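You operate a simulated robot arm through the tools that you are given. There is no shell and no other tool. Be economical: measure what you need, move in short steps, check, and stop when the job is done.

The job below is to be done with a simulated two-armed robot. You get a single attempt, and the scene is never put back.

TASK
Add the dark rod with blue tips to the bundle and restrap it.
Fine: the bundle lies in the rod cradle; press the green release button before you swing the clamp bar up; bar down again before you work the ratchet till the strap is tight.

The check looks at the end state, three seconds after you hand in, the way a careful person would. Anything else that was tipped, shoved, dropped, spilled or broken makes it a failure.

THE ROBOT
Two 7-joint arms with fingered hands on one trunk that stands fixed in place. Base frame: the origin is at the foot of the trunk, x ahead of it, y to its left, z up; the work surface is at about z = 86. Units: cm, rad, N and s.
The left shoulder is at [6, 12.6, 130.5], the right one opposite. With the tool pointing down near the work surface each hand reaches from about 10 to 68 cm from the base axis, measured 20 degrees to its own side. Payload 2.5 kg a hand.
Tool frame (each hand has its own): the origin (TCP) lies between the finger pads and is the grasp point; the fingertips stand 3 cm ahead of it; z points along the fingers, y is the line along which they close. The gripper opens to 10.4 cm. The gripper's body begins 3.5 cm behind the TCP. The gripper is a hand of 5 fingers: y runs from the thumb to the fingers, the wrist lies at [-1.5, -10.4, -17.8] in the tool frame, and closing takes about 1.5 s.
Orientation is that of the tool frame in the base frame, as a unit quaternion [x, y, z, w]. With the fingers straight down and the wrist toward the robot, the tool's x, y and z point along [0, 1, 0], [1, 0, 0] and [0, 0, -1] of the base frame.

THE INTERFACE
- The arms move only by the tool jog_arm. It takes "left_commands", "right_commands" or both (then of equal length, played together; a hand with none holds still); each is a list of rows, each a list of 2 entries, a list of its own where there are three numbers: the turn, a rotation vector about the tool's x, y, z in rad, then the shift along the tool's x, y, z in cm. In form: [[[ax, ay, az], [x, y, z]], ...]. A call has 1 to 12 rows; each row shifts and turns the commanded pose from where the row before left it, along the tool's axes as they then stand. "left_jaw" and "right_jaw" are, for a hand that has rows, the closure, from 0 (fully open) to 1 (shut), set as the call begins (left out, the last holds). Each row takes 0.2 s and may step no farther than 5 cm and 0.15 rad from the row before; otherwise, or with a gripper value out of range, the whole call is refused. Where a pose cannot be reached the arm comes as near as it can. A force on the tool above 40 N (or 10 N above the force at the start of the call, whichever is more), or a blocked arm, ends the call early, and 0.2 s more pass. Each finger travels about 15.3 cm/s and halts on what it meets, pressing with about 23 N; the grip force reading is that of the motor and also rises with nothing between the fingers. The clock runs only during rows and for 0.2 s after the last one: add rows that do not move to give the fingers time. It gives the time, the measured TCP pose, the force on the tool (base axes), the opening and the grip force at its end, in the units of the frame above (readings bear some noise), with the torque about the TCP (base axes, N m) and any sound that the robot's microphone picked up.
- Cameras (640 x 400 px; columns grow to the right, rows downward): "scene" is now at [11.81, -3.67, 151.06]; the picture's right is [-0.43, -0.90, 0.00], its down [-0.53, 0.26, -0.81] and it looks along [0.73, -0.35, -0.59] (base axes); focal length 226 px, centre (320, 200). "left" rides on the left gripper at [-8, -7.8, -14.1] in its tool frame; the picture's right is [-0.78, -0.30, 0.56], its down [0.53, -0.78, 0.33] and it looks along [0.33, 0.56, 0.76] (tool axes); focal length 247 px, centre (320, 200). "right" rides on the right gripper at [8, -7.8, -14.1] in its tool frame; the picture's right is [-0.78, 0.30, -0.56], its down [-0.53, -0.78, 0.33] and it looks along [-0.33, 0.56, 0.76] (tool axes); focal length 247 px, centre (320, 200). There is no depth. A picture from a camera that has moved, and an enlarged one, comes with that camera's place and axes in the base frame and with its lens.
- get_image(camera): a new picture of that camera. The clock stands still meanwhile.
- move_column(by): slides the trunk up (or, below 0, down) by that many cm; the arms and the scene camera ride with it, the base frame stays. It gives what a move gives, with no picture.
- move_fingers(index, middle, ring, little, thumb_bend, thumb_turn, hand): sets how far each is bent, from 0 (flat) to 1 (curled in); at 0.3 the hand is open as for a grip, at 0.7 the pads meet at the TCP. One left out holds its place. A second passes; each finger stops where it meets its share of the squeeze, and holds until it gets a number again. A gripper value or a shape takes the hand back. It gives what a move gives, with no picture; readings hold the bend of each and the force on index, middle, ring, little, thumb and palm. thumb_turn goes from beside the hand (0) to across from the fingers (1), as for a grip.
- set_grasp(shape, hand): the hand has 5 fingers and takes this shape, open, in about a second: jaw (thumb against the fingers, like two jaws); tri (thumb and two fingers); tip (a fingertip pinch); poke (one finger out to press); point (the index stretched); flat (the hand flat); cup (the hand cupped); fist (a fist). The gripper value then closes the fingers along that shape, each until it touches; the sizes above hold for jaw. It gives what a move gives, with no picture.
- turn_head(pan, tilt): turns the head with the scene camera to pan (to the left, within 1.501 rad either way) and tilt (down, from -0.506 to 1.204), counted from straight ahead of the robot. It gives what a move gives.
- inspect(camera, box): a new picture of the part [left, top, right, bottom] of that camera's present view, enlarged. The clock stands still meanwhile.
- hand_in(): hands the job in; it is judged then, once.

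Go step by step. Nothing tells you positions but the pictures and the camera data: compare them with the known pose of the tool, close in by small moves and look again before you grip or let go. The budget is 120 turns and 78 pictures, counting those below and the enlarged ones. Unless the task says otherwise, let go and move clear before handing in, and close with one line.

The tools are called after "Request:" as name(argument=value, ...) on one line, values as JSON. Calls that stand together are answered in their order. jog_arm: Moves the arms, as the interface text tells. Its arguments: {"type":"object","properties":{"left_commands":{"type":"array"},"left_jaw":{"type":"number"},"right_commands":{"type":"array"},"right_jaw":{"type":"number"}},"required":[]} The other tools are called the same way: move_column (by) slides the trunk up or down; set_grasp (shape, hand) gives the hand a shape; move_fingers (index, middle, ring, little, thumb_bend, thumb_turn, hand) moves the fingers one by one; turn_head (pan, tilt) turns the head that bears the scene camera; get_image (camera) takes a picture; inspect (camera, box) takes an enlarged picture of a part of a camera's view; hand_in () hands the job in.

At the start:

```text
clock: 0.0
left_tool_pos: [46.85, -4.05, 139.28]
left_tool_rot: [0.707, 0.707, 0.0, 0.0]
left_wrist_force: [-0.6, 0.0, 0.3]
left_torque: [-0.01, -0.03, -0.01]
left_gripper_width: 10.35
left_grip_force: 0.0
left_shape: jaw
left_bend: [0.3, 0.3, 0.3, 0.3, 0.3, 0.98]
left_finger forces: [0.1, 0.0, 0.0, 0.0, 0.0, 0.0]
right_tool_pos: [27.82, -34.88, 123.11]
right_tool_rot: [0.707, 0.707, 0.0, 0.0]
right_wrist_force: [-0.2, 0.6, -0.3]
right_torque: [0.0, -0.01, -0.03]
right_gripper_width: 10.39
right_grip_force: 0.1
right_shape: jaw
right_bend: [0.3, 0.3, 0.3, 0.3, 0.3, 0.98]
right_finger forces: [0.0, 0.0, 0.0, 0.0, 0.1, 0.1]
trunk travel left (down, up): [-70.0, 24.0]
head pan, tilt: [-0.449, 0.632]
```

scene: 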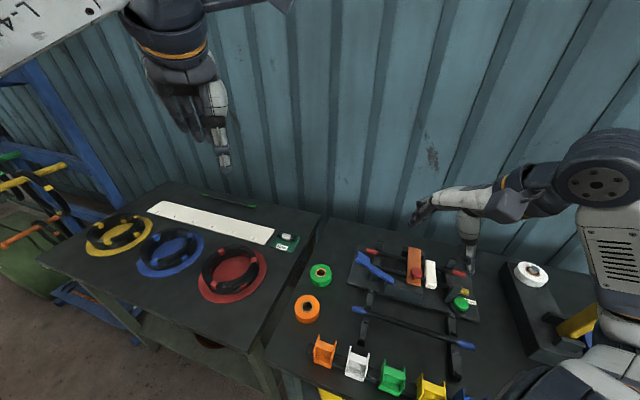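
right: 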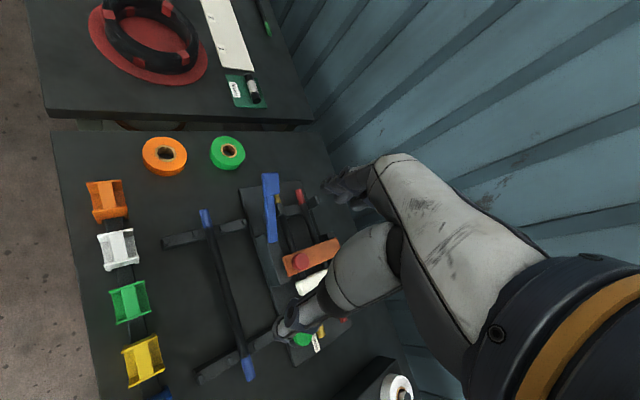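
left: 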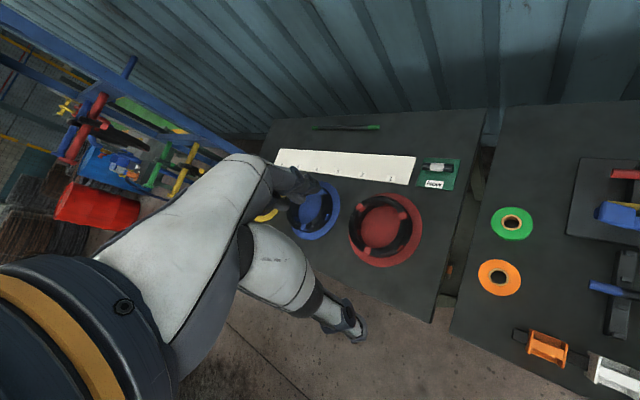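

I see the cradle on the right-hand bench with a blue clamp bar, orange ratchet, green button, and the dark rod with blue tips resting on two supports in front. I'll look closer first.

Request:
inspect(camera="scene", box=[320, 220, 500, 370])

Request:
inspect(camera="right", box=[150, 150, 390, 390])

```text
2.67 times, centred on (410, 295) of scene
camera zoom: at [11.81, -3.67, 151.06], right [-0.43, -0.9, 0.0], down [-0.53, 0.26, -0.81], along [0.73, -0.35, -0.59], focal length 602 px, centre (80, -53)
```

zoom: 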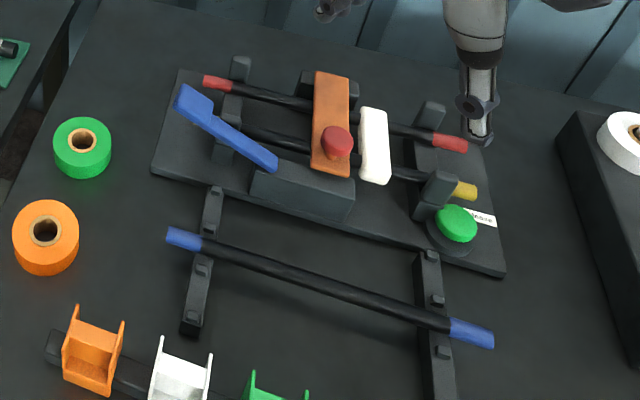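

```text
1.67 times, centred on (270, 270) of right
camera zoom: at [20.18, -26.78, 137.34], right [0.3, -0.78, 0.56], down [-0.78, -0.53, -0.33], along [0.56, -0.33, -0.76], focal length 412 px, centre (403, 83)
```

zoom: 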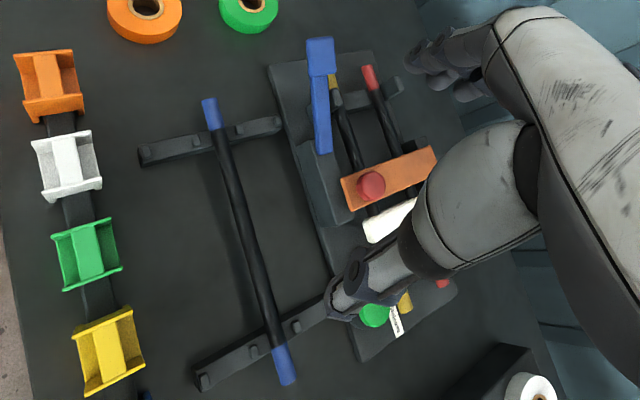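

The rod lies at about 45° in front of the cradle; I need more detail on the mechanism, so I'll zoom in further.

Request:
inspect(camera="scene", box=[360, 230, 440, 280])

Request:
inspect(camera="scene", box=[410, 250, 490, 300])

```text
8.00 times, centred on (400, 255) of scene
camera zoom: at [11.81, -3.67, 151.06], right [-0.43, -0.9, 0.0], down [-0.53, 0.26, -0.81], along [0.73, -0.35, -0.59], focal length 1806 px, centre (-320, -240)
```

zoom: 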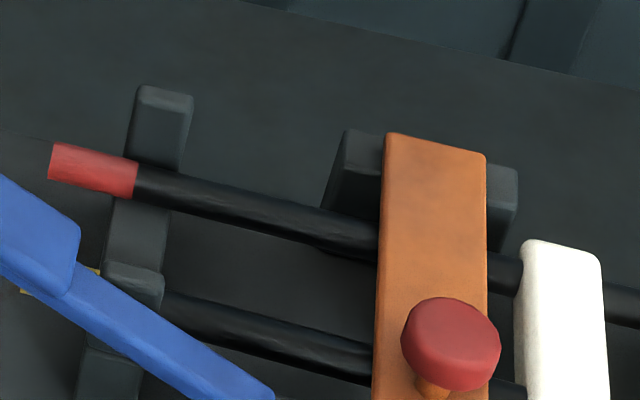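

```text
8.00 times, centred on (450, 275) of scene
camera zoom: at [11.81, -3.67, 151.06], right [-0.43, -0.9, 0.0], down [-0.53, 0.26, -0.81], along [0.73, -0.35, -0.59], focal length 1806 px, centre (-720, -400)
```

zoom: 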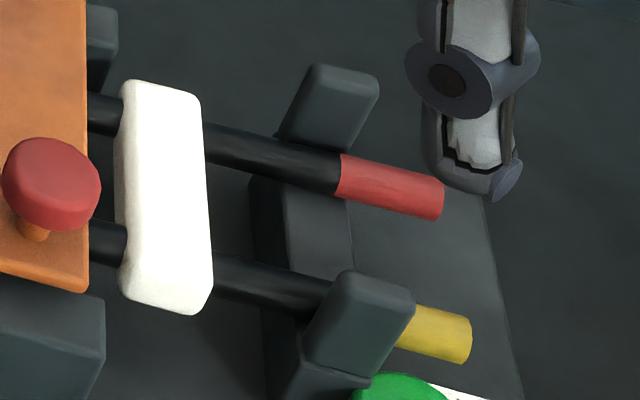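

The orange bar with the red knob looks like the clamp bar, the white piece the strap, the blue lever the ratchet and the green one the release button. I'll move the right hand toward -y so its camera gets a clear view of the cradle.

Request:
jog_arm(right_commands=[[[0, 0, 0], [-5, 0, 0]], [[0, 0, 0], [-5, 0, 0]], [[0, 0, 0], [-5, 0, 0]], [[0, 0, 0], [-4, -3, 0]], [[0, 0, 0], [0, -3, 0]], [[0, 0, 0], [0, 0, 0]]])

Request:
get_image(camera="right")

Request:
inspect(camera="scene", box=[340, 230, 500, 330])

```text
clock: 1.4
left_tool_pos: [46.92, -4.19, 139.18]
left_tool_rot: [0.706, 0.708, 0.0, 0.0]
left_wrist_force: [0.1, 0.4, -0.7]
left_torque: [-0.03, 0.03, -0.02]
left_gripper_width: 10.38
left_grip_force: 0.0
left_shape: jaw
left_bend: [0.3, 0.3, 0.3, 0.3, 0.3, 0.98]
left_finger forces: [0.0, 0.0, 0.0, 0.0, 0.0, 0.0]
right_tool_pos: [21.85, -54.11, 123.15]
right_tool_rot: [0.707, 0.707, 0.001, 0.0]
right_wrist_force: [-0.5, -0.5, 0.0]
right_torque: [-0.01, -0.03, 0.03]
right_gripper_width: 10.37
right_grip_force: 0.1
right_shape: jaw
right_bend: [0.3, 0.3, 0.3, 0.3, 0.3, 0.98]
right_finger forces: [0.1, 0.1, 0.0, 0.0, 0.1, 0.1]
trunk travel left (down, up): [-70.0, 24.0]
head pan, tilt: [-0.449, 0.632]
```

```text
70 pictures are left
camera right: at [14.18, -45.98, 137.38], right [0.3, -0.78, 0.56], down [-0.78, -0.54, -0.33], along [0.56, -0.33, -0.76], focal length 247 px, centre (320, 200)
```

right: 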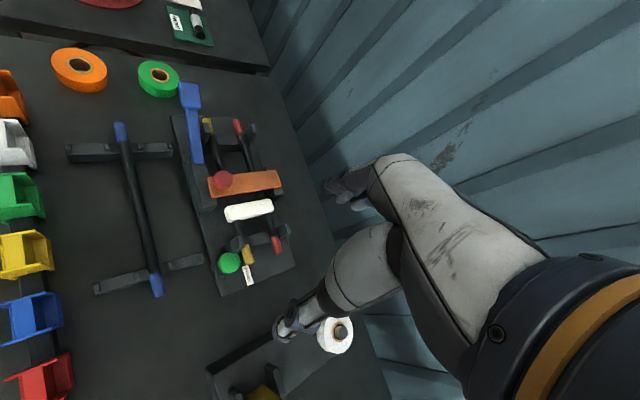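

```text
4.00 times, centred on (420, 280) of scene
camera zoom: at [11.83, -3.69, 151.06], right [-0.43, -0.9, 0.0], down [-0.53, 0.26, -0.81], along [0.73, -0.35, -0.59], focal length 903 px, centre (-80, -120)
```

zoom: 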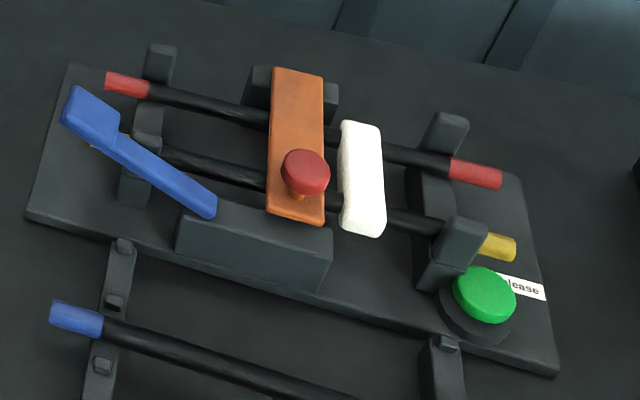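

Request:
inspect(camera="right", box=[150, 70, 310, 310])

```text
1.67 times, centred on (230, 190) of right
camera zoom: at [14.18, -45.98, 137.38], right [0.3, -0.78, 0.56], down [-0.78, -0.54, -0.33], along [0.56, -0.33, -0.76], focal length 412 px, centre (470, 217)
```

zoom: 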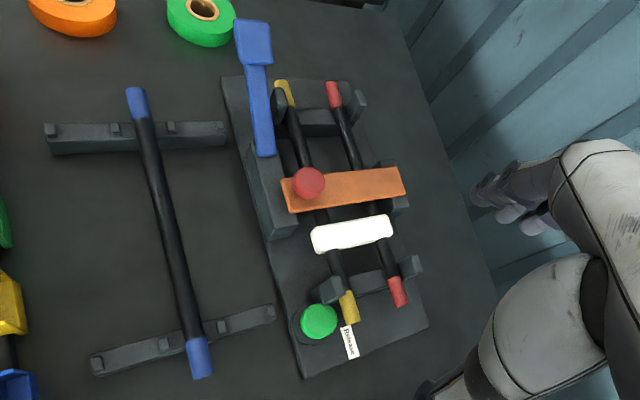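

Triangulation puts the cradle's bundle centre near (39.3, -48.5, 92.4) along the 45° axis, the loose rod's centre near (27.2, -36.6, 90.3), and the button top near (25.6, -53.9, 90.2). I'll put the right hand in the poke shape and look at it.

Request:
set_grasp(shape="poke", hand="right")

Request:
inspect(camera="right", box=[160, 100, 480, 400])

Request:
get_image(camera="scene")

```text
clock: 2.3
left_tool_pos: [46.85, -4.06, 139.37]
left_tool_rot: [0.707, 0.707, 0.001, 0.0]
left_wrist_force: [-0.5, -0.1, -0.4]
left_torque: [0.02, 0.0, 0.01]
left_gripper_width: 10.36
left_grip_force: 0.0
left_shape: jaw
left_bend: [0.3, 0.3, 0.3, 0.3, 0.3, 0.98]
left_finger forces: [0.0, 0.1, 0.0, 0.0, 0.0, 0.1]
right_tool_pos: [21.93, -54.15, 123.09]
right_tool_rot: [0.707, 0.707, -0.001, 0.0]
right_wrist_force: [0.1, -0.3, -0.1]
right_torque: [0.02, -0.02, 0.04]
right_gripper_width: 0.0
right_grip_force: 0.1
right_shape: poke
right_bend: [0.7, 0.7, 0.99, 0.99, 1.0, 1.0]
right_finger forces: [0.0, 0.0, 0.0, 0.0, 0.0, 0.0]
trunk travel left (down, up): [-70.0, 24.0]
head pan, tilt: [-0.449, 0.632]
```

```text
1.33 times, centred on (320, 250) of right
camera zoom: at [14.19, -45.96, 137.38], right [0.3, -0.78, 0.56], down [-0.78, -0.53, -0.33], along [0.56, -0.33, -0.76], focal length 329 px, centre (320, 133)
```

zoom: 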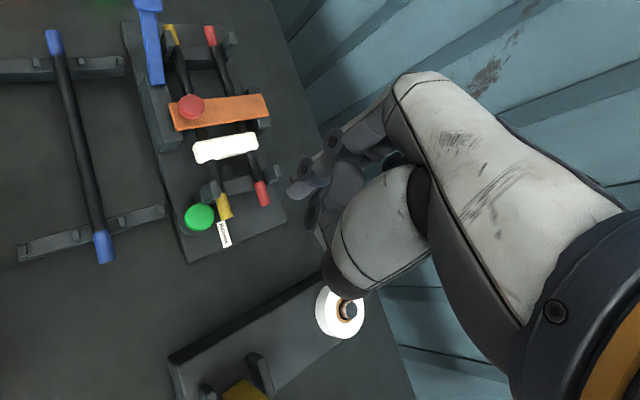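

```text
66 pictures are left
camera scene: at [11.81, -3.68, 151.06], right [-0.43, -0.9, 0.0], down [-0.53, 0.26, -0.81], along [0.73, -0.35, -0.59], focal length 226 px, centre (320, 200)
```

scene: 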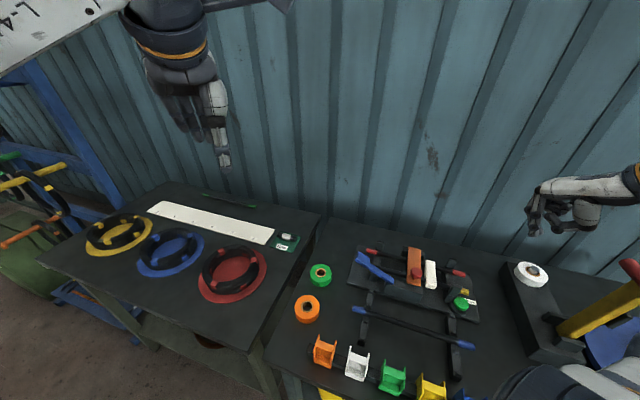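

In the poke shape the fingertips sit about 3 cm ahead of the TCP. I'll turn the hand 45° to line up with the cradle and come down above the front part of the button, then look.

Request:
jog_arm(right_commands=[[[0, 0, 0.131], [0, 0, 0]], [[0, 0, 0.131], [0, 0, 0]], [[0, 0, 0.131], [0, 0, 0]], [[0, 0, 0.131], [0, 0, 0]], [[0, 0, 0.131], [0, 0, 0]], [[0, 0, 0.1304], [0, 0, 0]], [[0, 0, 0], [2.76, 1.48, 0]], [[0, 0, 0], [0, 0, 5]], [[0, 0, 0], [0, 0, 5]], [[0, 0, 0], [0, 0, 5]], [[0, 0, 0], [0, 0, 5]], [[0, 0, 0], [0, 0, 0]]])

Request:
get_image(camera="right")

Request:
inspect(camera="scene", box=[380, 220, 540, 320])

```text
clock: 4.9
left_tool_pos: [46.91, -4.01, 139.33]
left_tool_rot: [0.708, 0.707, 0.0, 0.0]
left_wrist_force: [0.8, 0.5, -0.9]
left_torque: [0.02, -0.03, 0.04]
left_gripper_width: 10.34
left_grip_force: 0.0
left_shape: jaw
left_bend: [0.3, 0.3, 0.3, 0.3, 0.3, 0.98]
left_finger forces: [0.0, 0.0, 0.1, 0.1, 0.0, 0.0]
right_tool_pos: [25.01, -52.99, 103.1]
right_tool_rot: [0.924, 0.382, 0.0, 0.001]
right_wrist_force: [-0.4, 0.3, 0.2]
right_torque: [0.0, 0.01, 0.0]
right_gripper_width: 0.01
right_grip_force: 0.0
right_shape: poke
right_bend: [0.7, 0.7, 0.99, 0.99, 1.0, 1.0]
right_finger forces: [0.1, 0.0, 0.0, 0.1, 0.0, 0.0]
trunk travel left (down, up): [-70.0, 24.0]
head pan, tilt: [-0.449, 0.632]
```

```text
65 pictures are left
camera right: at [25.23, -41.65, 117.38], right [-0.34, -0.76, 0.56], down [-0.93, 0.17, -0.33], along [0.16, -0.63, -0.76], focal length 247 px, centre (320, 200)
```

right: 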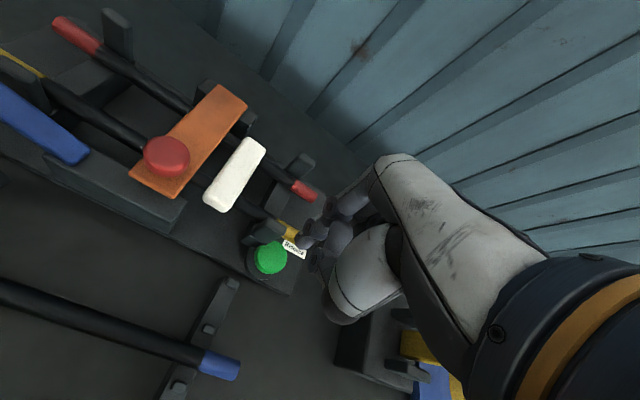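

```text
4.00 times, centred on (460, 270) of scene
camera zoom: at [11.8, -3.67, 151.06], right [-0.43, -0.9, 0.0], down [-0.53, 0.26, -0.81], along [0.73, -0.35, -0.59], focal length 903 px, centre (-240, -80)
```

zoom: 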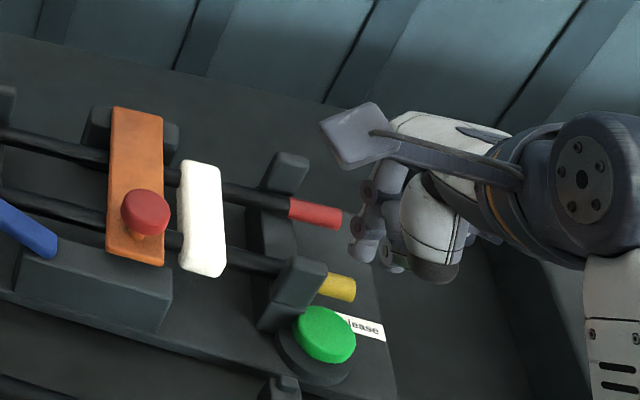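

The button position is confirmed by a second view. I'll descend until the fingertip is just above it and look.

Request:
jog_arm(right_commands=[[[0, 0, 0], [0, 0, 4]], [[0, 0, 0], [0, 0, 3]], [[0, 0, 0], [0, 0, 1.5]], [[0, 0, 0], [0, 0, 0]]])

Request:
inspect(camera="right", box=[200, 140, 400, 340])

Request:
inspect(camera="scene", box=[400, 240, 520, 340])

```text
clock: 5.9
left_tool_pos: [46.94, -4.06, 139.31]
left_tool_rot: [0.707, 0.708, 0.0, 0.0]
left_wrist_force: [-0.6, -0.1, -0.5]
left_torque: [-0.03, -0.01, 0.04]
left_gripper_width: 10.38
left_grip_force: 0.0
left_shape: jaw
left_bend: [0.3, 0.3, 0.3, 0.3, 0.3, 0.98]
left_finger forces: [0.1, 0.0, 0.1, 0.0, 0.0, 0.1]
right_tool_pos: [25.03, -52.89, 94.5]
right_tool_rot: [0.924, 0.383, 0.0, 0.0]
right_wrist_force: [0.0, 1.0, 0.5]
right_torque: [0.02, 0.04, 0.01]
right_gripper_width: 0.02
right_grip_force: 0.0
right_shape: poke
right_bend: [0.7, 0.7, 0.99, 0.99, 1.0, 1.0]
right_finger forces: [0.1, 0.0, 0.0, 0.0, 0.0, 0.0]
trunk travel left (down, up): [-70.0, 24.0]
head pan, tilt: [-0.449, 0.632]
```

```text
2.00 times, centred on (300, 240) of right
camera zoom: at [25.1, -41.68, 108.77], right [-0.34, -0.76, 0.56], down [-0.93, 0.17, -0.33], along [0.16, -0.63, -0.76], focal length 494 px, centre (360, 120)
```

zoom: 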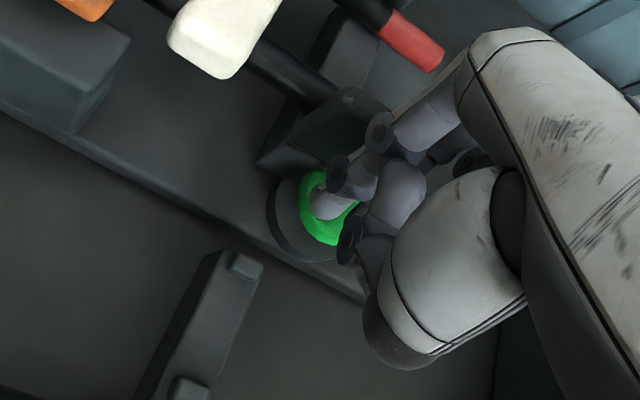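

```text
4.00 times, centred on (460, 290) of scene
camera zoom: at [11.81, -3.67, 151.06], right [-0.43, -0.9, 0.0], down [-0.53, 0.26, -0.81], along [0.73, -0.35, -0.59], focal length 903 px, centre (-240, -160)
```

zoom: 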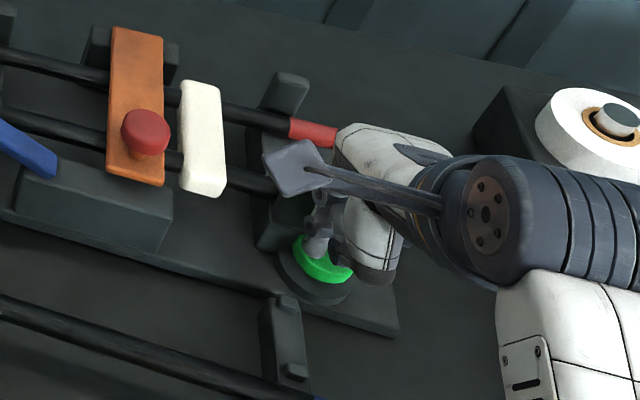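

The fingertip is right over the button. I'll press down gently.

Request:
jog_arm(right_commands=[[[0, 0, 0], [0, 0, 0.6]], [[0, 0, 0], [0, 0, 0.6]], [[0, 0, 0], [0, 0, 0.5]], [[0, 0, 0], [0, 0, 0.5]], [[0, 0, 0], [0, 0, 0.0]]])

Request:
inspect(camera="scene", box=[340, 230, 500, 330])

```text
clock: 7.1
left_tool_pos: [46.54, -3.55, 139.53]
left_tool_rot: [0.706, 0.708, -0.001, 0.002]
left_wrist_force: [-1.0, 0.2, -1.0]
left_torque: [0.02, -0.01, -0.02]
left_gripper_width: 10.37
left_grip_force: 0.1
left_shape: jaw
left_bend: [0.3, 0.3, 0.3, 0.3, 0.3, 0.98]
left_finger forces: [0.0, 0.0, 0.1, 0.0, 0.0, 0.1]
right_tool_pos: [24.7, -52.81, 92.76]
right_tool_rot: [0.924, 0.383, 0.0, 0.005]
right_wrist_force: [-18.2, 18.5, 29.0]
right_torque: [-0.76, -1.04, 0.24]
right_gripper_width: 0.01
right_grip_force: 0.1
right_shape: poke
right_bend: [0.7, 0.7, 0.99, 0.99, 1.0, 1.0]
right_finger forces: [40.6, 3.2, 0.0, 0.1, 0.0, 0.0]
trunk travel left (down, up): [-70.0, 24.0]
head pan, tilt: [-0.449, 0.632]
heard: click
```

```text
4.00 times, centred on (420, 280) of scene
camera zoom: at [11.44, -3.16, 151.13], right [-0.43, -0.9, 0.0], down [-0.53, 0.25, -0.81], along [0.73, -0.35, -0.59], focal length 903 px, centre (-80, -120)
```

zoom: 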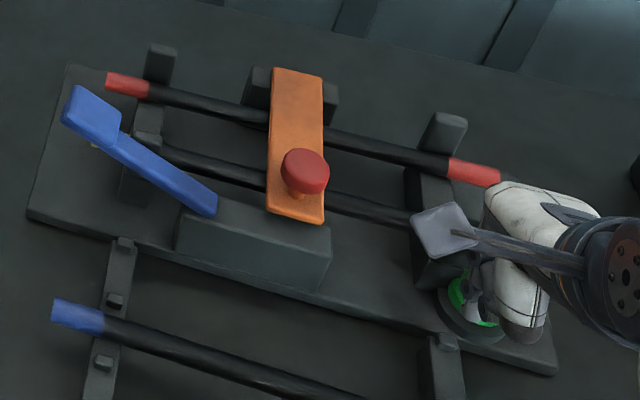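

The click came and the strap is off. I'll lift away and move over the red knob with a tri grasp for raising the bar.

Request:
jog_arm(right_commands=[[[0, 0, 0], [0, 0, -3]], [[0, 0, 0], [0, 0, -5]], [[0, 0, 0], [0, 0, -5]], [[0, 0, 0], [0, 0, -5]], [[0, 0, 0], [5, 1, 0]], [[0, 0, 0], [4.5, 1, 0]], [[0, 0, 0], [3.6, 0.1, 0]], [[0, 0, 0], [0, 0, 0]]])

Request:
set_grasp(shape="tri", hand="right")

Request:
get_image(camera="right")

Request:
get_image(camera="scene")

```text
refused: row 5 steps farther than a row can; nothing moved
```

```text
clock: 8.0
left_tool_pos: [46.22, -3.19, 139.64]
left_tool_rot: [0.706, 0.708, -0.001, 0.005]
left_wrist_force: [-0.8, -0.1, 0.5]
left_torque: [0.01, -0.01, -0.01]
left_gripper_width: 10.37
left_grip_force: 0.0
left_shape: jaw
left_bend: [0.3, 0.3, 0.3, 0.3, 0.3, 0.98]
left_finger forces: [0.1, 0.0, 0.1, 0.1, 0.0, 0.1]
right_tool_pos: [24.41, -52.2, 92.9]
right_tool_rot: [0.923, 0.384, 0.001, 0.0]
right_wrist_force: [-40.2, 51.0, 35.5]
right_torque: [-1.05, -2.2, 0.49]
right_gripper_width: 7.56
right_grip_force: 0.1
right_shape: tri
right_bend: [0.7, 0.3, 0.99, 0.99, 0.3, 0.98]
right_finger forces: [78.0, 0.0, 0.1, 0.0, 0.0, 0.1]
trunk travel left (down, up): [-70.0, 24.0]
head pan, tilt: [-0.449, 0.632]
```

```text
60 pictures are left
camera right: at [24.63, -40.97, 107.11], right [-0.34, -0.76, 0.56], down [-0.93, 0.17, -0.33], along [0.16, -0.63, -0.76], focal length 247 px, centre (320, 200)
```

right: 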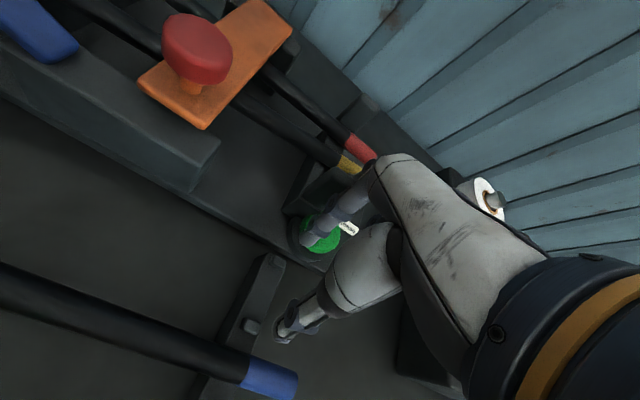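

```text
59 pictures are left
camera scene: at [11.08, -2.63, 151.16], right [-0.43, -0.9, 0.01], down [-0.53, 0.25, -0.81], along [0.73, -0.35, -0.58], focal length 226 px, centre (320, 200)
```

scene: 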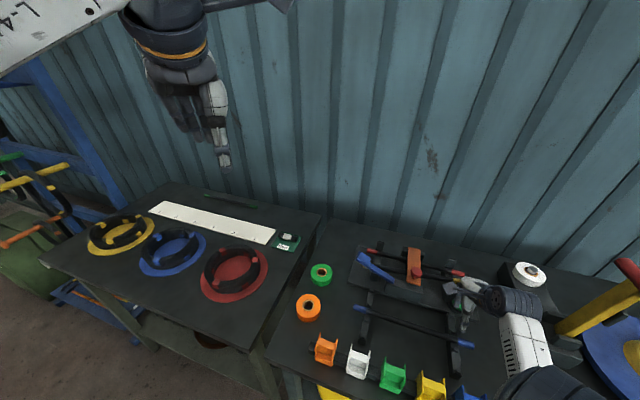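

The move was refused and the finger is still pressing hard, so I'll lift off straight up at once.

Request:
jog_arm(right_commands=[[[0, 0, 0], [0, 0, -3]], [[0, 0, 0], [0, 0, -4.9]], [[0, 0, 0], [0, 0, -4.9]], [[0, 0, 0], [0, 0, -4.9]], [[0, 0, 0], [4.8, 1, 0]], [[0, 0, 0], [4.5, 1, 0]], [[0, 0, 0], [3.6, 0.1, 0]], [[0, 0, 0], [0, 0, 0]]])

Request:
get_image(camera="right")

Request:
inspect(camera="scene", box=[340, 220, 500, 360])

```text
clock: 9.8
left_tool_pos: [46.75, -4.18, 139.37]
left_tool_rot: [0.707, 0.707, 0.0, -0.001]
left_wrist_force: [0.9, 0.2, -0.1]
left_torque: [-0.03, -0.01, 0.03]
left_gripper_width: 10.35
left_grip_force: 0.1
left_shape: jaw
left_bend: [0.3, 0.3, 0.3, 0.3, 0.3, 0.98]
left_finger forces: [0.0, 0.0, 0.0, 0.1, 0.0, 0.0]
right_tool_pos: [35.3, -45.35, 110.12]
right_tool_rot: [0.924, 0.382, 0.0, 0.0]
right_wrist_force: [0.1, 0.2, -0.8]
right_torque: [0.03, 0.03, -0.02]
right_gripper_width: 10.38
right_grip_force: 0.1
right_shape: tri
right_bend: [0.3, 0.3, 0.99, 0.99, 0.3, 0.98]
right_finger forces: [0.0, 0.0, 0.0, 0.0, 0.0, 0.0]
trunk travel left (down, up): [-70.0, 24.0]
head pan, tilt: [-0.449, 0.632]
```

```text
58 pictures are left
camera right: at [35.67, -34.05, 124.3], right [-0.34, -0.76, 0.56], down [-0.93, 0.17, -0.33], along [0.16, -0.63, -0.76], focal length 247 px, centre (320, 200)
```

right: 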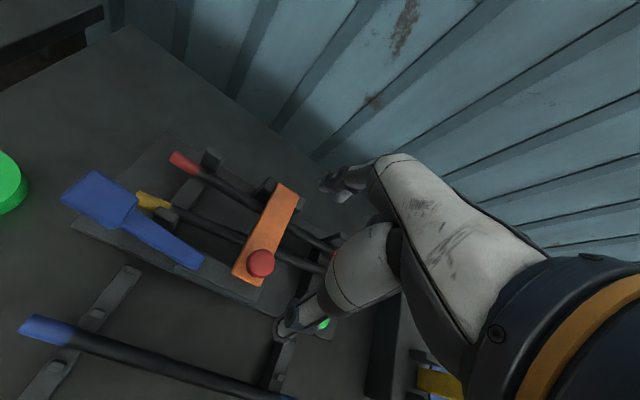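

```text
2.86 times, centred on (420, 290) of scene
camera zoom: at [11.78, -3.69, 151.06], right [-0.43, -0.9, 0.0], down [-0.53, 0.26, -0.81], along [0.73, -0.35, -0.59], focal length 645 px, centre (34, -57)
```

zoom: 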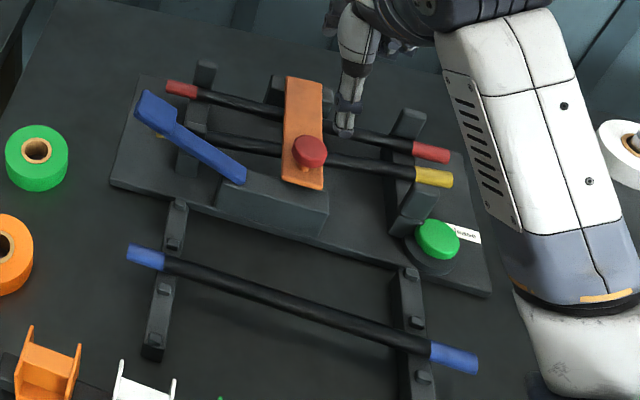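

Nothing else moved. The knob is confirmed at (35.8, -45.2); I'll descend around it.

Request:
jog_arm(right_commands=[[[0, 0, 0], [0.42, 0.2, 4]], [[0, 0, 0], [0, 0, 4]], [[0, 0, 0], [0, 0, 2.8]], [[0, 0, 0], [0, 0, 0]]], right_jaw=0.3)

Request:
get_image(camera="right")

Request:
inspect(camera="scene", box=[340, 220, 500, 360])

```text
clock: 10.8
left_tool_pos: [46.85, -4.11, 139.26]
left_tool_rot: [0.706, 0.708, 0.0, 0.0]
left_wrist_force: [-0.2, 0.4, 0.2]
left_torque: [0.0, 0.01, 0.01]
left_gripper_width: 10.36
left_grip_force: 0.1
left_shape: jaw
left_bend: [0.3, 0.3, 0.3, 0.3, 0.3, 0.98]
left_finger forces: [0.0, 0.0, 0.0, 0.1, 0.0, 0.1]
right_tool_pos: [35.96, -45.23, 99.27]
right_tool_rot: [0.924, 0.383, 0.0, 0.0]
right_wrist_force: [0.4, -0.2, -0.4]
right_torque: [0.01, -0.02, -0.01]
right_gripper_width: 7.31
right_grip_force: 0.0
right_shape: tri
right_bend: [0.27, 0.37, 0.99, 0.99, 0.58, 0.99]
right_finger forces: [0.0, 0.0, 0.1, 0.0, 0.0, 0.1]
trunk travel left (down, up): [-70.0, 24.0]
head pan, tilt: [-0.449, 0.632]
```

```text
56 pictures are left
camera right: at [36.09, -33.97, 113.53], right [-0.34, -0.76, 0.56], down [-0.93, 0.17, -0.33], along [0.16, -0.63, -0.76], focal length 247 px, centre (320, 200)
```

right: 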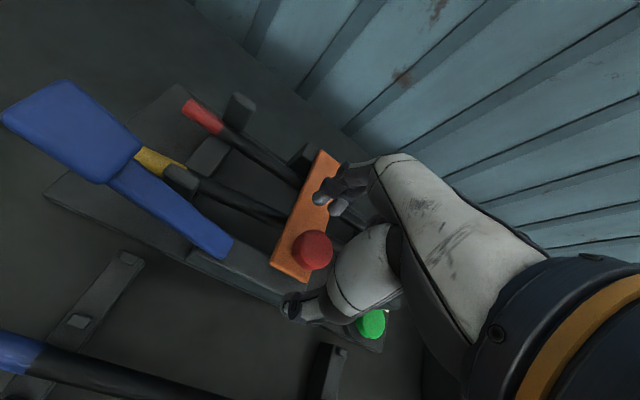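

```text
2.86 times, centred on (420, 290) of scene
camera zoom: at [11.8, -3.67, 151.06], right [-0.43, -0.9, 0.0], down [-0.53, 0.26, -0.81], along [0.73, -0.35, -0.59], focal length 645 px, centre (34, -57)
```

zoom: 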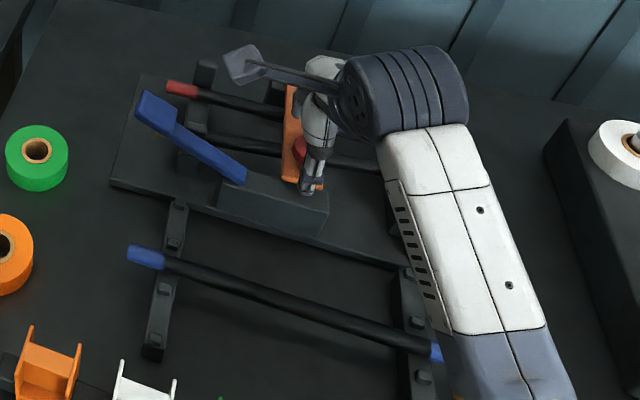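

The knob is between thumb and fingers. I'll close on it.

Request:
jog_arm(right_commands=[[[0, 0, 0], [0, 0, 0.6]], [[0, 0, 0], [0, 0, 0]], [[0, 0, 0], [0, 0, 0]], [[0, 0, 0], [0, 0, 0]], [[0, 0, 0], [0, 0, 0]], [[0, 0, 0], [0, 0, 0]], [[0, 0, 0], [0, 0, 0]], [[0, 0, 0], [0, 0, 0]]], right_jaw=0.9)

Request:
inspect(camera="right", box=[220, 120, 420, 340])

```text
clock: 12.6
left_tool_pos: [46.87, -4.08, 139.27]
left_tool_rot: [0.707, 0.708, -0.001, 0.001]
left_wrist_force: [-0.5, -0.5, 0.2]
left_torque: [-0.02, -0.01, -0.01]
left_gripper_width: 10.36
left_grip_force: 0.1
left_shape: jaw
left_bend: [0.3, 0.3, 0.3, 0.3, 0.3, 0.98]
left_finger forces: [0.0, 0.0, 0.0, 0.0, 0.1, 0.1]
right_tool_pos: [35.84, -45.01, 98.76]
right_tool_rot: [0.924, 0.383, 0.001, 0.002]
right_wrist_force: [2.4, 0.5, 10.3]
right_torque: [-0.04, 0.0, 0.01]
right_gripper_width: 1.98
right_grip_force: 22.9
right_shape: tri
right_bend: [0.73, 0.57, 1.0, 1.0, 0.73, 1.0]
right_finger forces: [10.2, 14.7, 0.1, 0.1, 23.3, 0.0]
trunk travel left (down, up): [-70.0, 24.0]
head pan, tilt: [-0.449, 0.632]
```

```text
1.82 times, centred on (320, 230) of right
camera zoom: at [36.11, -33.87, 113.06], right [-0.34, -0.76, 0.56], down [-0.93, 0.17, -0.33], along [0.16, -0.63, -0.76], focal length 449 px, centre (320, 146)
```

zoom: 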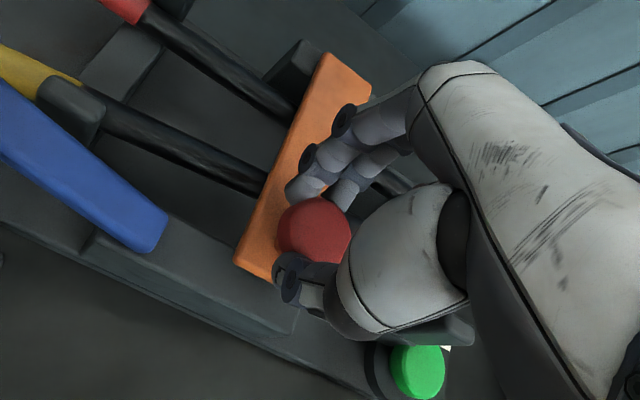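

I have the knob, but the bar swings rearward, so the grip should close along the hinge axis and let the knob roll between the pads. I'll release, rise, and turn the hand 90°.

Request:
jog_arm(right_commands=[[[0, 0, 0], [0, 0, 0]], [[0, 0, 0], [0, 0, 0]], [[0, 0, 0], [0, 0, 0]], [[0, 0, 0], [0, 0, -3]], [[0, 0, 0], [0, 0, -4]], [[0, 0, 0], [0, 0, -4]], [[0, 0, 0], [0, 0, 0]]], right_jaw=0.2)

Request:
jog_arm(right_commands=[[[0, 0, -0.143], [0, 0, 0]], [[0, 0, -0.143], [0, 0, 0]], [[0, 0, -0.143], [0, 0, 0]], [[0, 0, -0.143], [0, 0, 0]], [[0, 0, -0.143], [0, 0, 0]], [[0, 0, -0.143], [0, 0, 0]], [[0, 0, -0.143], [0, 0, 0]], [[0, 0, -0.143], [0, 0, 0]], [[0, 0, -0.143], [0, 0, 0]], [[0, 0, -0.143], [0, 0, 0]], [[0, 0, -0.1408], [0, 0, 0]], [[0, 0, 0], [0, 0, 0]]])

Request:
set_grasp(shape="tip", hand="right")

Request:
get_image(camera="right")

Request:
inspect(camera="scene", box=[340, 200, 520, 340])

```text
clock: 14.2
left_tool_pos: [46.88, -4.08, 139.37]
left_tool_rot: [0.706, 0.708, 0.0, 0.0]
left_wrist_force: [-0.4, -0.1, -0.1]
left_torque: [-0.02, -0.03, 0.0]
left_gripper_width: 10.35
left_grip_force: 0.1
left_shape: jaw
left_bend: [0.3, 0.3, 0.3, 0.3, 0.3, 0.98]
left_finger forces: [0.0, 0.0, 0.1, 0.0, 0.1, 0.0]
right_tool_pos: [35.91, -45.15, 109.72]
right_tool_rot: [0.924, 0.383, 0.001, 0.0]
right_wrist_force: [0.4, -1.6, 0.1]
right_torque: [-0.02, -0.03, 0.0]
right_gripper_width: 8.31
right_grip_force: 0.0
right_shape: tri
right_bend: [0.26, 0.34, 0.99, 0.99, 0.5, 0.99]
right_finger forces: [0.0, 0.0, 0.1, 0.1, 0.0, 0.0]
trunk travel left (down, up): [-70.0, 24.0]
head pan, tilt: [-0.449, 0.632]
```

```text
clock: 16.8
left_tool_pos: [46.75, -4.13, 139.29]
left_tool_rot: [0.706, 0.708, -0.001, 0.0]
left_wrist_force: [-0.2, -0.5, 0.4]
left_torque: [0.01, 0.03, -0.04]
left_gripper_width: 10.39
left_grip_force: 0.0
left_shape: jaw
left_bend: [0.3, 0.3, 0.3, 0.3, 0.3, 0.98]
left_finger forces: [0.1, 0.0, 0.0, 0.0, 0.0, 0.0]
right_tool_pos: [35.94, -45.21, 109.71]
right_tool_rot: [0.382, 0.924, -0.001, -0.001]
right_wrist_force: [-0.4, -0.3, -0.6]
right_torque: [-0.04, 0.05, -0.02]
right_gripper_width: 8.31
right_grip_force: 0.0
right_shape: tri
right_bend: [0.26, 0.34, 0.99, 0.99, 0.5, 0.99]
right_finger forces: [0.0, 0.0, 0.0, 0.1, 0.0, 0.0]
trunk travel left (down, up): [-70.0, 24.0]
head pan, tilt: [-0.449, 0.632]
```

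```text
clock: 17.7
left_tool_pos: [46.87, -4.13, 139.35]
left_tool_rot: [0.706, 0.708, 0.0, 0.0]
left_wrist_force: [0.4, 1.1, -1.0]
left_torque: [0.01, -0.05, -0.02]
left_gripper_width: 10.39
left_grip_force: 0.1
left_shape: jaw
left_bend: [0.3, 0.3, 0.3, 0.3, 0.3, 0.98]
left_finger forces: [0.1, 0.0, 0.0, 0.0, 0.0, 0.0]
right_tool_pos: [35.99, -45.24, 109.74]
right_tool_rot: [0.384, 0.923, 0.0, -0.001]
right_wrist_force: [-1.0, 1.0, -0.3]
right_torque: [0.01, -0.04, 0.01]
right_gripper_width: 10.38
right_grip_force: 0.0
right_shape: tip
right_bend: [0.3, 0.98, 0.99, 0.99, 0.3, 0.98]
right_finger forces: [0.1, 0.0, 0.1, 0.0, 0.1, 0.1]
trunk travel left (down, up): [-70.0, 24.0]
head pan, tilt: [-0.449, 0.632]
```

```text
53 pictures are left
camera right: at [24.9, -44.88, 123.91], right [0.76, -0.34, 0.56], down [-0.17, -0.93, -0.33], along [0.63, 0.16, -0.76], focal length 247 px, centre (320, 200)
```

right: 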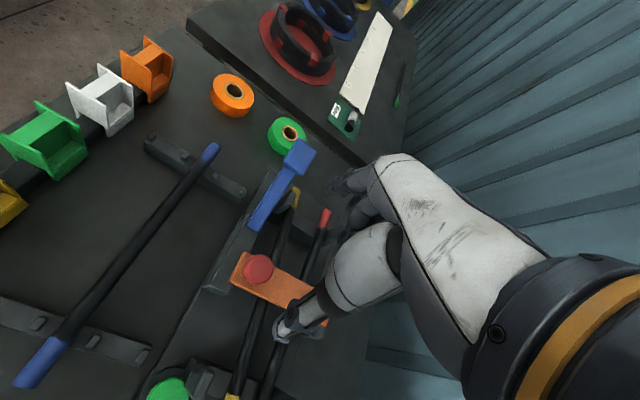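

```text
2.86 times, centred on (430, 270) of scene
camera zoom: at [11.81, -3.67, 151.06], right [-0.43, -0.9, 0.0], down [-0.53, 0.26, -0.81], along [0.73, -0.35, -0.59], focal length 645 px, centre (6, 0)
```

zoom: 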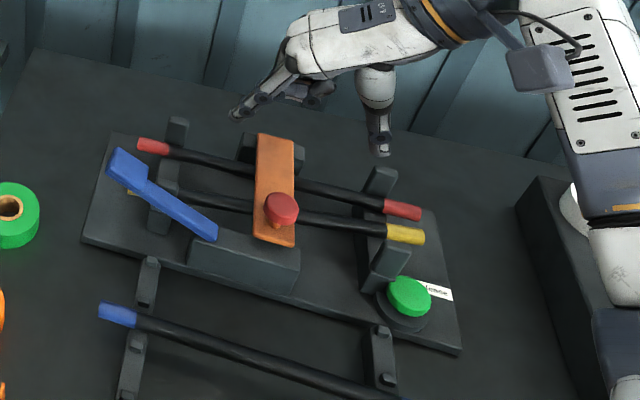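

The knob position agrees. I'll descend around it with partly closed fingers.

Request:
jog_arm(right_commands=[[[0, 0, 0], [0, 0, 4]], [[0, 0, 0], [0, 0, 3]], [[0, 0, 0], [0, 0, 2.4]], [[0, 0, 0], [0, 0, 0]], [[0, 0, 0], [0, 0, 0]]], right_jaw=0.4)

Request:
inspect(camera="right", box=[200, 130, 400, 350])

Request:
inspect(camera="scene", box=[360, 220, 480, 300])

```text
clock: 18.9
left_tool_pos: [46.88, -4.13, 139.32]
left_tool_rot: [0.706, 0.708, 0.0, 0.0]
left_wrist_force: [0.1, 0.9, 0.1]
left_torque: [-0.03, 0.03, 0.0]
left_gripper_width: 10.38
left_grip_force: 0.1
left_shape: jaw
left_bend: [0.3, 0.3, 0.3, 0.3, 0.3, 0.98]
left_finger forces: [0.0, 0.0, 0.0, 0.2, 0.1, 0.0]
right_tool_pos: [35.87, -44.98, 100.32]
right_tool_rot: [0.382, 0.924, 0.0, -0.001]
right_wrist_force: [-0.4, 0.2, 0.3]
right_torque: [0.0, -0.02, -0.02]
right_gripper_width: 6.29
right_grip_force: 0.1
right_shape: tip
right_bend: [0.3, 0.98, 0.99, 0.99, 0.64, 1.0]
right_finger forces: [0.0, 0.0, 0.0, 0.1, 0.0, 0.0]
trunk travel left (down, up): [-70.0, 24.0]
head pan, tilt: [-0.449, 0.632]
```

```text
1.82 times, centred on (300, 240) of right
camera zoom: at [24.83, -44.68, 114.47], right [0.76, -0.34, 0.56], down [-0.17, -0.93, -0.33], along [0.63, 0.16, -0.76], focal length 449 px, centre (356, 127)
```

zoom: 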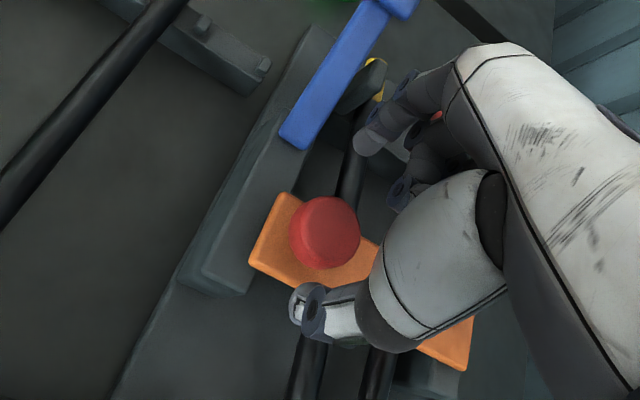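

```text
5.00 times, centred on (420, 260) of scene
camera zoom: at [11.81, -3.68, 151.06], right [-0.43, -0.9, 0.0], down [-0.53, 0.26, -0.81], along [0.73, -0.35, -0.59], focal length 1129 px, centre (-180, -100)
```

zoom: 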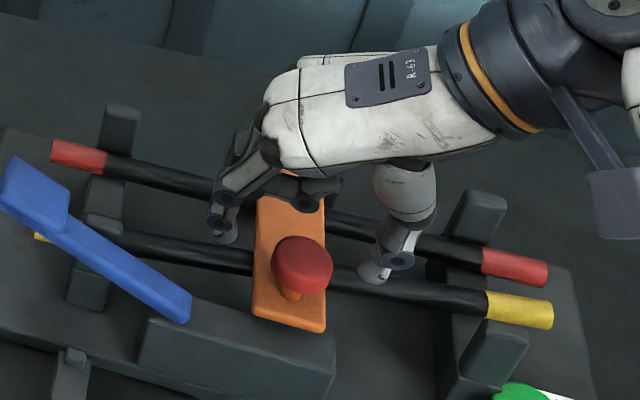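

Index and thumb straddle the knob. I'll lower 1.6 cm and close.

Request:
jog_arm(right_commands=[[[0, 0, 0], [0, 0, 1]], [[0, 0, 0], [0, 0, 0.6]], [[0, 0, 0], [0, 0, 0]]])

Request:
jog_arm(right_commands=[[[0, 0, 0], [0, 0, 0]], [[0, 0, 0], [0, 0, 0]], [[0, 0, 0], [0, 0, 0]], [[0, 0, 0], [0, 0, 0]], [[0, 0, 0], [0, 0, 0]], [[0, 0, 0], [0, 0, 0]], [[0, 0, 0], [0, 0, 0]]], right_jaw=0.95)

Request:
inspect(camera="scene", box=[360, 220, 480, 300])

```text
clock: 19.7
left_tool_pos: [46.83, -4.18, 139.32]
left_tool_rot: [0.706, 0.708, 0.0, 0.0]
left_wrist_force: [-0.3, -0.3, -0.3]
left_torque: [-0.02, -0.02, -0.01]
left_gripper_width: 10.35
left_grip_force: 0.1
left_shape: jaw
left_bend: [0.3, 0.3, 0.3, 0.3, 0.3, 0.98]
left_finger forces: [0.0, 0.0, 0.1, 0.0, 0.0, 0.1]
right_tool_pos: [35.87, -45.08, 98.73]
right_tool_rot: [0.383, 0.924, -0.001, 0.001]
right_wrist_force: [-0.1, 0.6, 0.0]
right_torque: [0.01, -0.02, 0.04]
right_gripper_width: 6.33
right_grip_force: 0.0
right_shape: tip
right_bend: [0.3, 0.98, 0.99, 0.99, 0.64, 1.0]
right_finger forces: [0.0, 0.1, 0.0, 0.0, 0.0, 0.0]
trunk travel left (down, up): [-70.0, 24.0]
head pan, tilt: [-0.449, 0.632]
```

```text
clock: 21.3
left_tool_pos: [46.79, -4.07, 139.34]
left_tool_rot: [0.707, 0.707, 0.0, 0.0]
left_wrist_force: [-0.9, 0.5, 0.7]
left_torque: [0.04, 0.02, 0.01]
left_gripper_width: 10.36
left_grip_force: 0.1
left_shape: jaw
left_bend: [0.3, 0.3, 0.3, 0.3, 0.3, 0.98]
left_finger forces: [0.0, 0.0, 0.1, 0.1, 0.0, 0.0]
right_tool_pos: [35.69, -44.96, 98.91]
right_tool_rot: [0.383, 0.924, 0.001, 0.0]
right_wrist_force: [-7.0, -6.0, 2.4]
right_torque: [-0.21, 0.19, -0.03]
right_gripper_width: 2.11
right_grip_force: 23.1
right_shape: tip
right_bend: [0.72, 1.0, 1.0, 1.0, 0.72, 1.0]
right_finger forces: [18.4, 0.0, 0.1, 0.0, 26.6, 0.1]
trunk travel left (down, up): [-70.0, 24.0]
head pan, tilt: [-0.449, 0.632]
```

```text
5.00 times, centred on (420, 260) of scene
camera zoom: at [11.71, -3.72, 151.07], right [-0.43, -0.9, 0.0], down [-0.53, 0.26, -0.81], along [0.73, -0.35, -0.59], focal length 1129 px, centre (-180, -100)
```

zoom: 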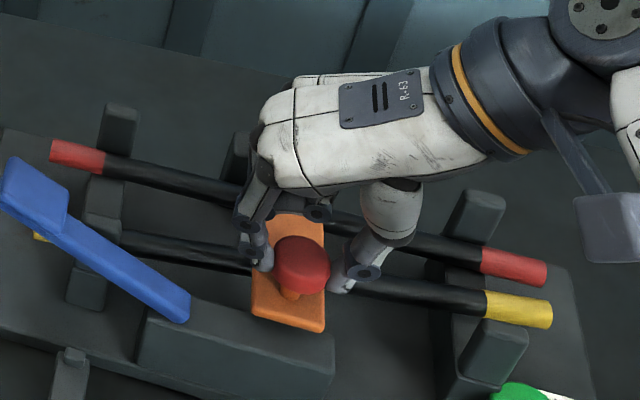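

Good grip. I'll begin lifting along the hinge arc.

Request:
jog_arm(right_commands=[[[0, 0, 0], [-0.56, 0, -1.55]], [[0, 0, 0], [-0.8, 0, -1.45]], [[0, 0, 0], [-1.0, 0, -1.31]], [[0, 0, 0], [-1.19, 0, -1.15]], [[0, 0, 0], [0, 0, 0]]])

Request:
inspect(camera="scene", box=[340, 200, 500, 300])

```text
clock: 22.5
left_tool_pos: [46.67, -3.85, 139.28]
left_tool_rot: [0.706, 0.708, 0.0, 0.001]
left_wrist_force: [0.2, -0.2, -0.3]
left_torque: [0.02, 0.0, 0.01]
left_gripper_width: 10.37
left_grip_force: 0.1
left_shape: jaw
left_bend: [0.3, 0.3, 0.3, 0.3, 0.3, 0.98]
left_finger forces: [0.0, 0.0, 0.0, 0.1, 0.1, 0.1]
right_tool_pos: [38.28, -47.57, 104.5]
right_tool_rot: [0.383, 0.924, 0.001, 0.001]
right_wrist_force: [-11.1, 7.9, 10.7]
right_torque: [0.21, 0.5, 0.1]
right_gripper_width: 2.22
right_grip_force: 23.4
right_shape: tip
right_bend: [0.73, 1.0, 1.0, 1.0, 0.72, 1.0]
right_finger forces: [22.5, 0.0, 0.1, 0.0, 28.5, 0.0]
trunk travel left (down, up): [-70.0, 24.0]
head pan, tilt: [-0.449, 0.632]
```

```text
4.00 times, centred on (420, 250) of scene
camera zoom: at [11.55, -3.46, 151.1], right [-0.43, -0.9, 0.0], down [-0.53, 0.25, -0.81], along [0.73, -0.35, -0.59], focal length 903 px, centre (-80, 0)
```

zoom: 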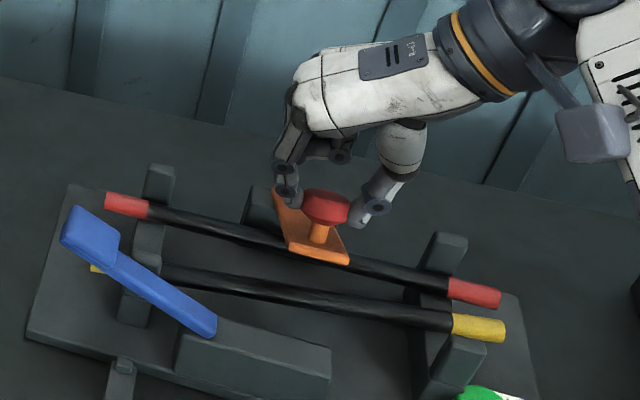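

The bar is rising nicely with the knob rolling in the grip. Continuing the arc.

Request:
jog_arm(right_commands=[[[0, 0, 0], [-1.1, 0, -1.15]], [[0, 0, 0], [-1.35, 0, -0.9]], [[0, 0, 0], [-1.5, 0, -0.65]], [[0, 0, 0], [-1.55, 0, -0.4]], [[0, 0, 0], [0, 0, 0]]])

Request:
inspect(camera="scene", box=[340, 190, 500, 290])

```text
clock: 23.7
left_tool_pos: [46.58, -3.83, 139.44]
left_tool_rot: [0.707, 0.708, 0.0, 0.001]
left_wrist_force: [0.9, 0.2, 0.2]
left_torque: [-0.01, 0.01, 0.03]
left_gripper_width: 10.36
left_grip_force: 0.1
left_shape: jaw
left_bend: [0.3, 0.3, 0.3, 0.3, 0.3, 0.98]
left_finger forces: [0.0, 0.1, 0.0, 0.1, 0.1, 0.0]
right_tool_pos: [42.08, -51.6, 107.48]
right_tool_rot: [0.383, 0.924, -0.002, 0.003]
right_wrist_force: [-9.3, 0.9, 19.8]
right_torque: [0.04, 0.54, 0.14]
right_gripper_width: 2.35
right_grip_force: 22.8
right_shape: tip
right_bend: [0.73, 1.0, 1.0, 1.0, 0.73, 1.0]
right_finger forces: [22.4, 0.1, 0.1, 0.0, 28.2, 0.0]
trunk travel left (down, up): [-70.0, 24.0]
head pan, tilt: [-0.449, 0.632]
```

```text
4.00 times, centred on (420, 240) of scene
camera zoom: at [11.49, -3.44, 151.11], right [-0.43, -0.9, 0.0], down [-0.53, 0.25, -0.81], along [0.73, -0.35, -0.59], focal length 903 px, centre (-80, 40)
```

zoom: 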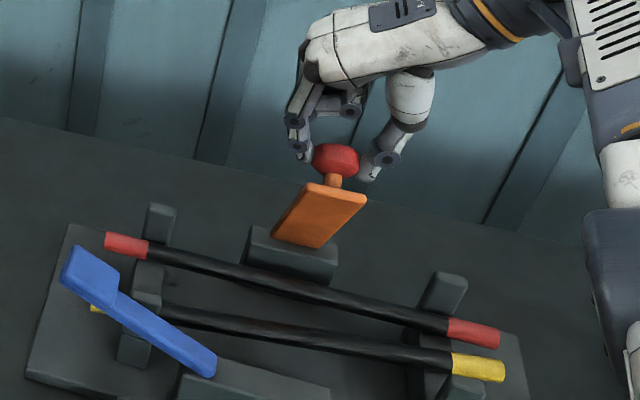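

About 60° up now, and the fitted hinge is at p≈7.3. I'll continue with a little hand tilt.

Request:
jog_arm(right_commands=[[[0, 0.08, 0], [-1.93, 0, -0.55]], [[0, 0.08, 0], [-1.92, 0, -0.21]], [[0, 0.08, 0], [-1.93, 0, -0.12]], [[0, 0, 0], [0, 0, 0]]])

Request:
inspect(camera="scene", box=[340, 190, 500, 290])

```text
clock: 24.7
left_tool_pos: [46.92, -4.07, 139.31]
left_tool_rot: [0.707, 0.708, 0.0, 0.0]
left_wrist_force: [-0.4, 0.2, 0.7]
left_torque: [-0.02, 0.0, -0.01]
left_gripper_width: 10.39
left_grip_force: 0.1
left_shape: jaw
left_bend: [0.3, 0.3, 0.3, 0.3, 0.3, 0.98]
left_finger forces: [0.1, 0.0, 0.1, 0.0, 0.0, 0.1]
right_tool_pos: [39.19, -49.35, 108.74]
right_tool_rot: [0.38, 0.917, 0.046, -0.111]
right_wrist_force: [0.4, 0.0, 0.8]
right_torque: [-0.01, -0.02, -0.02]
right_gripper_width: 1.75
right_grip_force: 23.0
right_shape: tip
right_bend: [0.74, 1.0, 1.0, 1.0, 0.8, 1.0]
right_finger forces: [0.0, 0.0, 0.0, 0.0, 0.0, 0.0]
right hand out of reach, approached as far as the arm can: row 1, 2, 3
trunk travel left (down, up): [-70.0, 24.0]
head pan, tilt: [-0.449, 0.632]
```

```text
4.00 times, centred on (420, 240) of scene
camera zoom: at [11.83, -3.64, 151.07], right [-0.43, -0.9, 0.0], down [-0.53, 0.26, -0.81], along [0.73, -0.35, -0.59], focal length 903 px, centre (-80, 40)
```

zoom: 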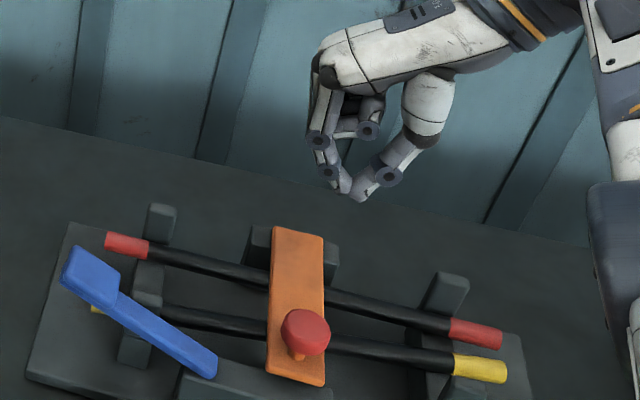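

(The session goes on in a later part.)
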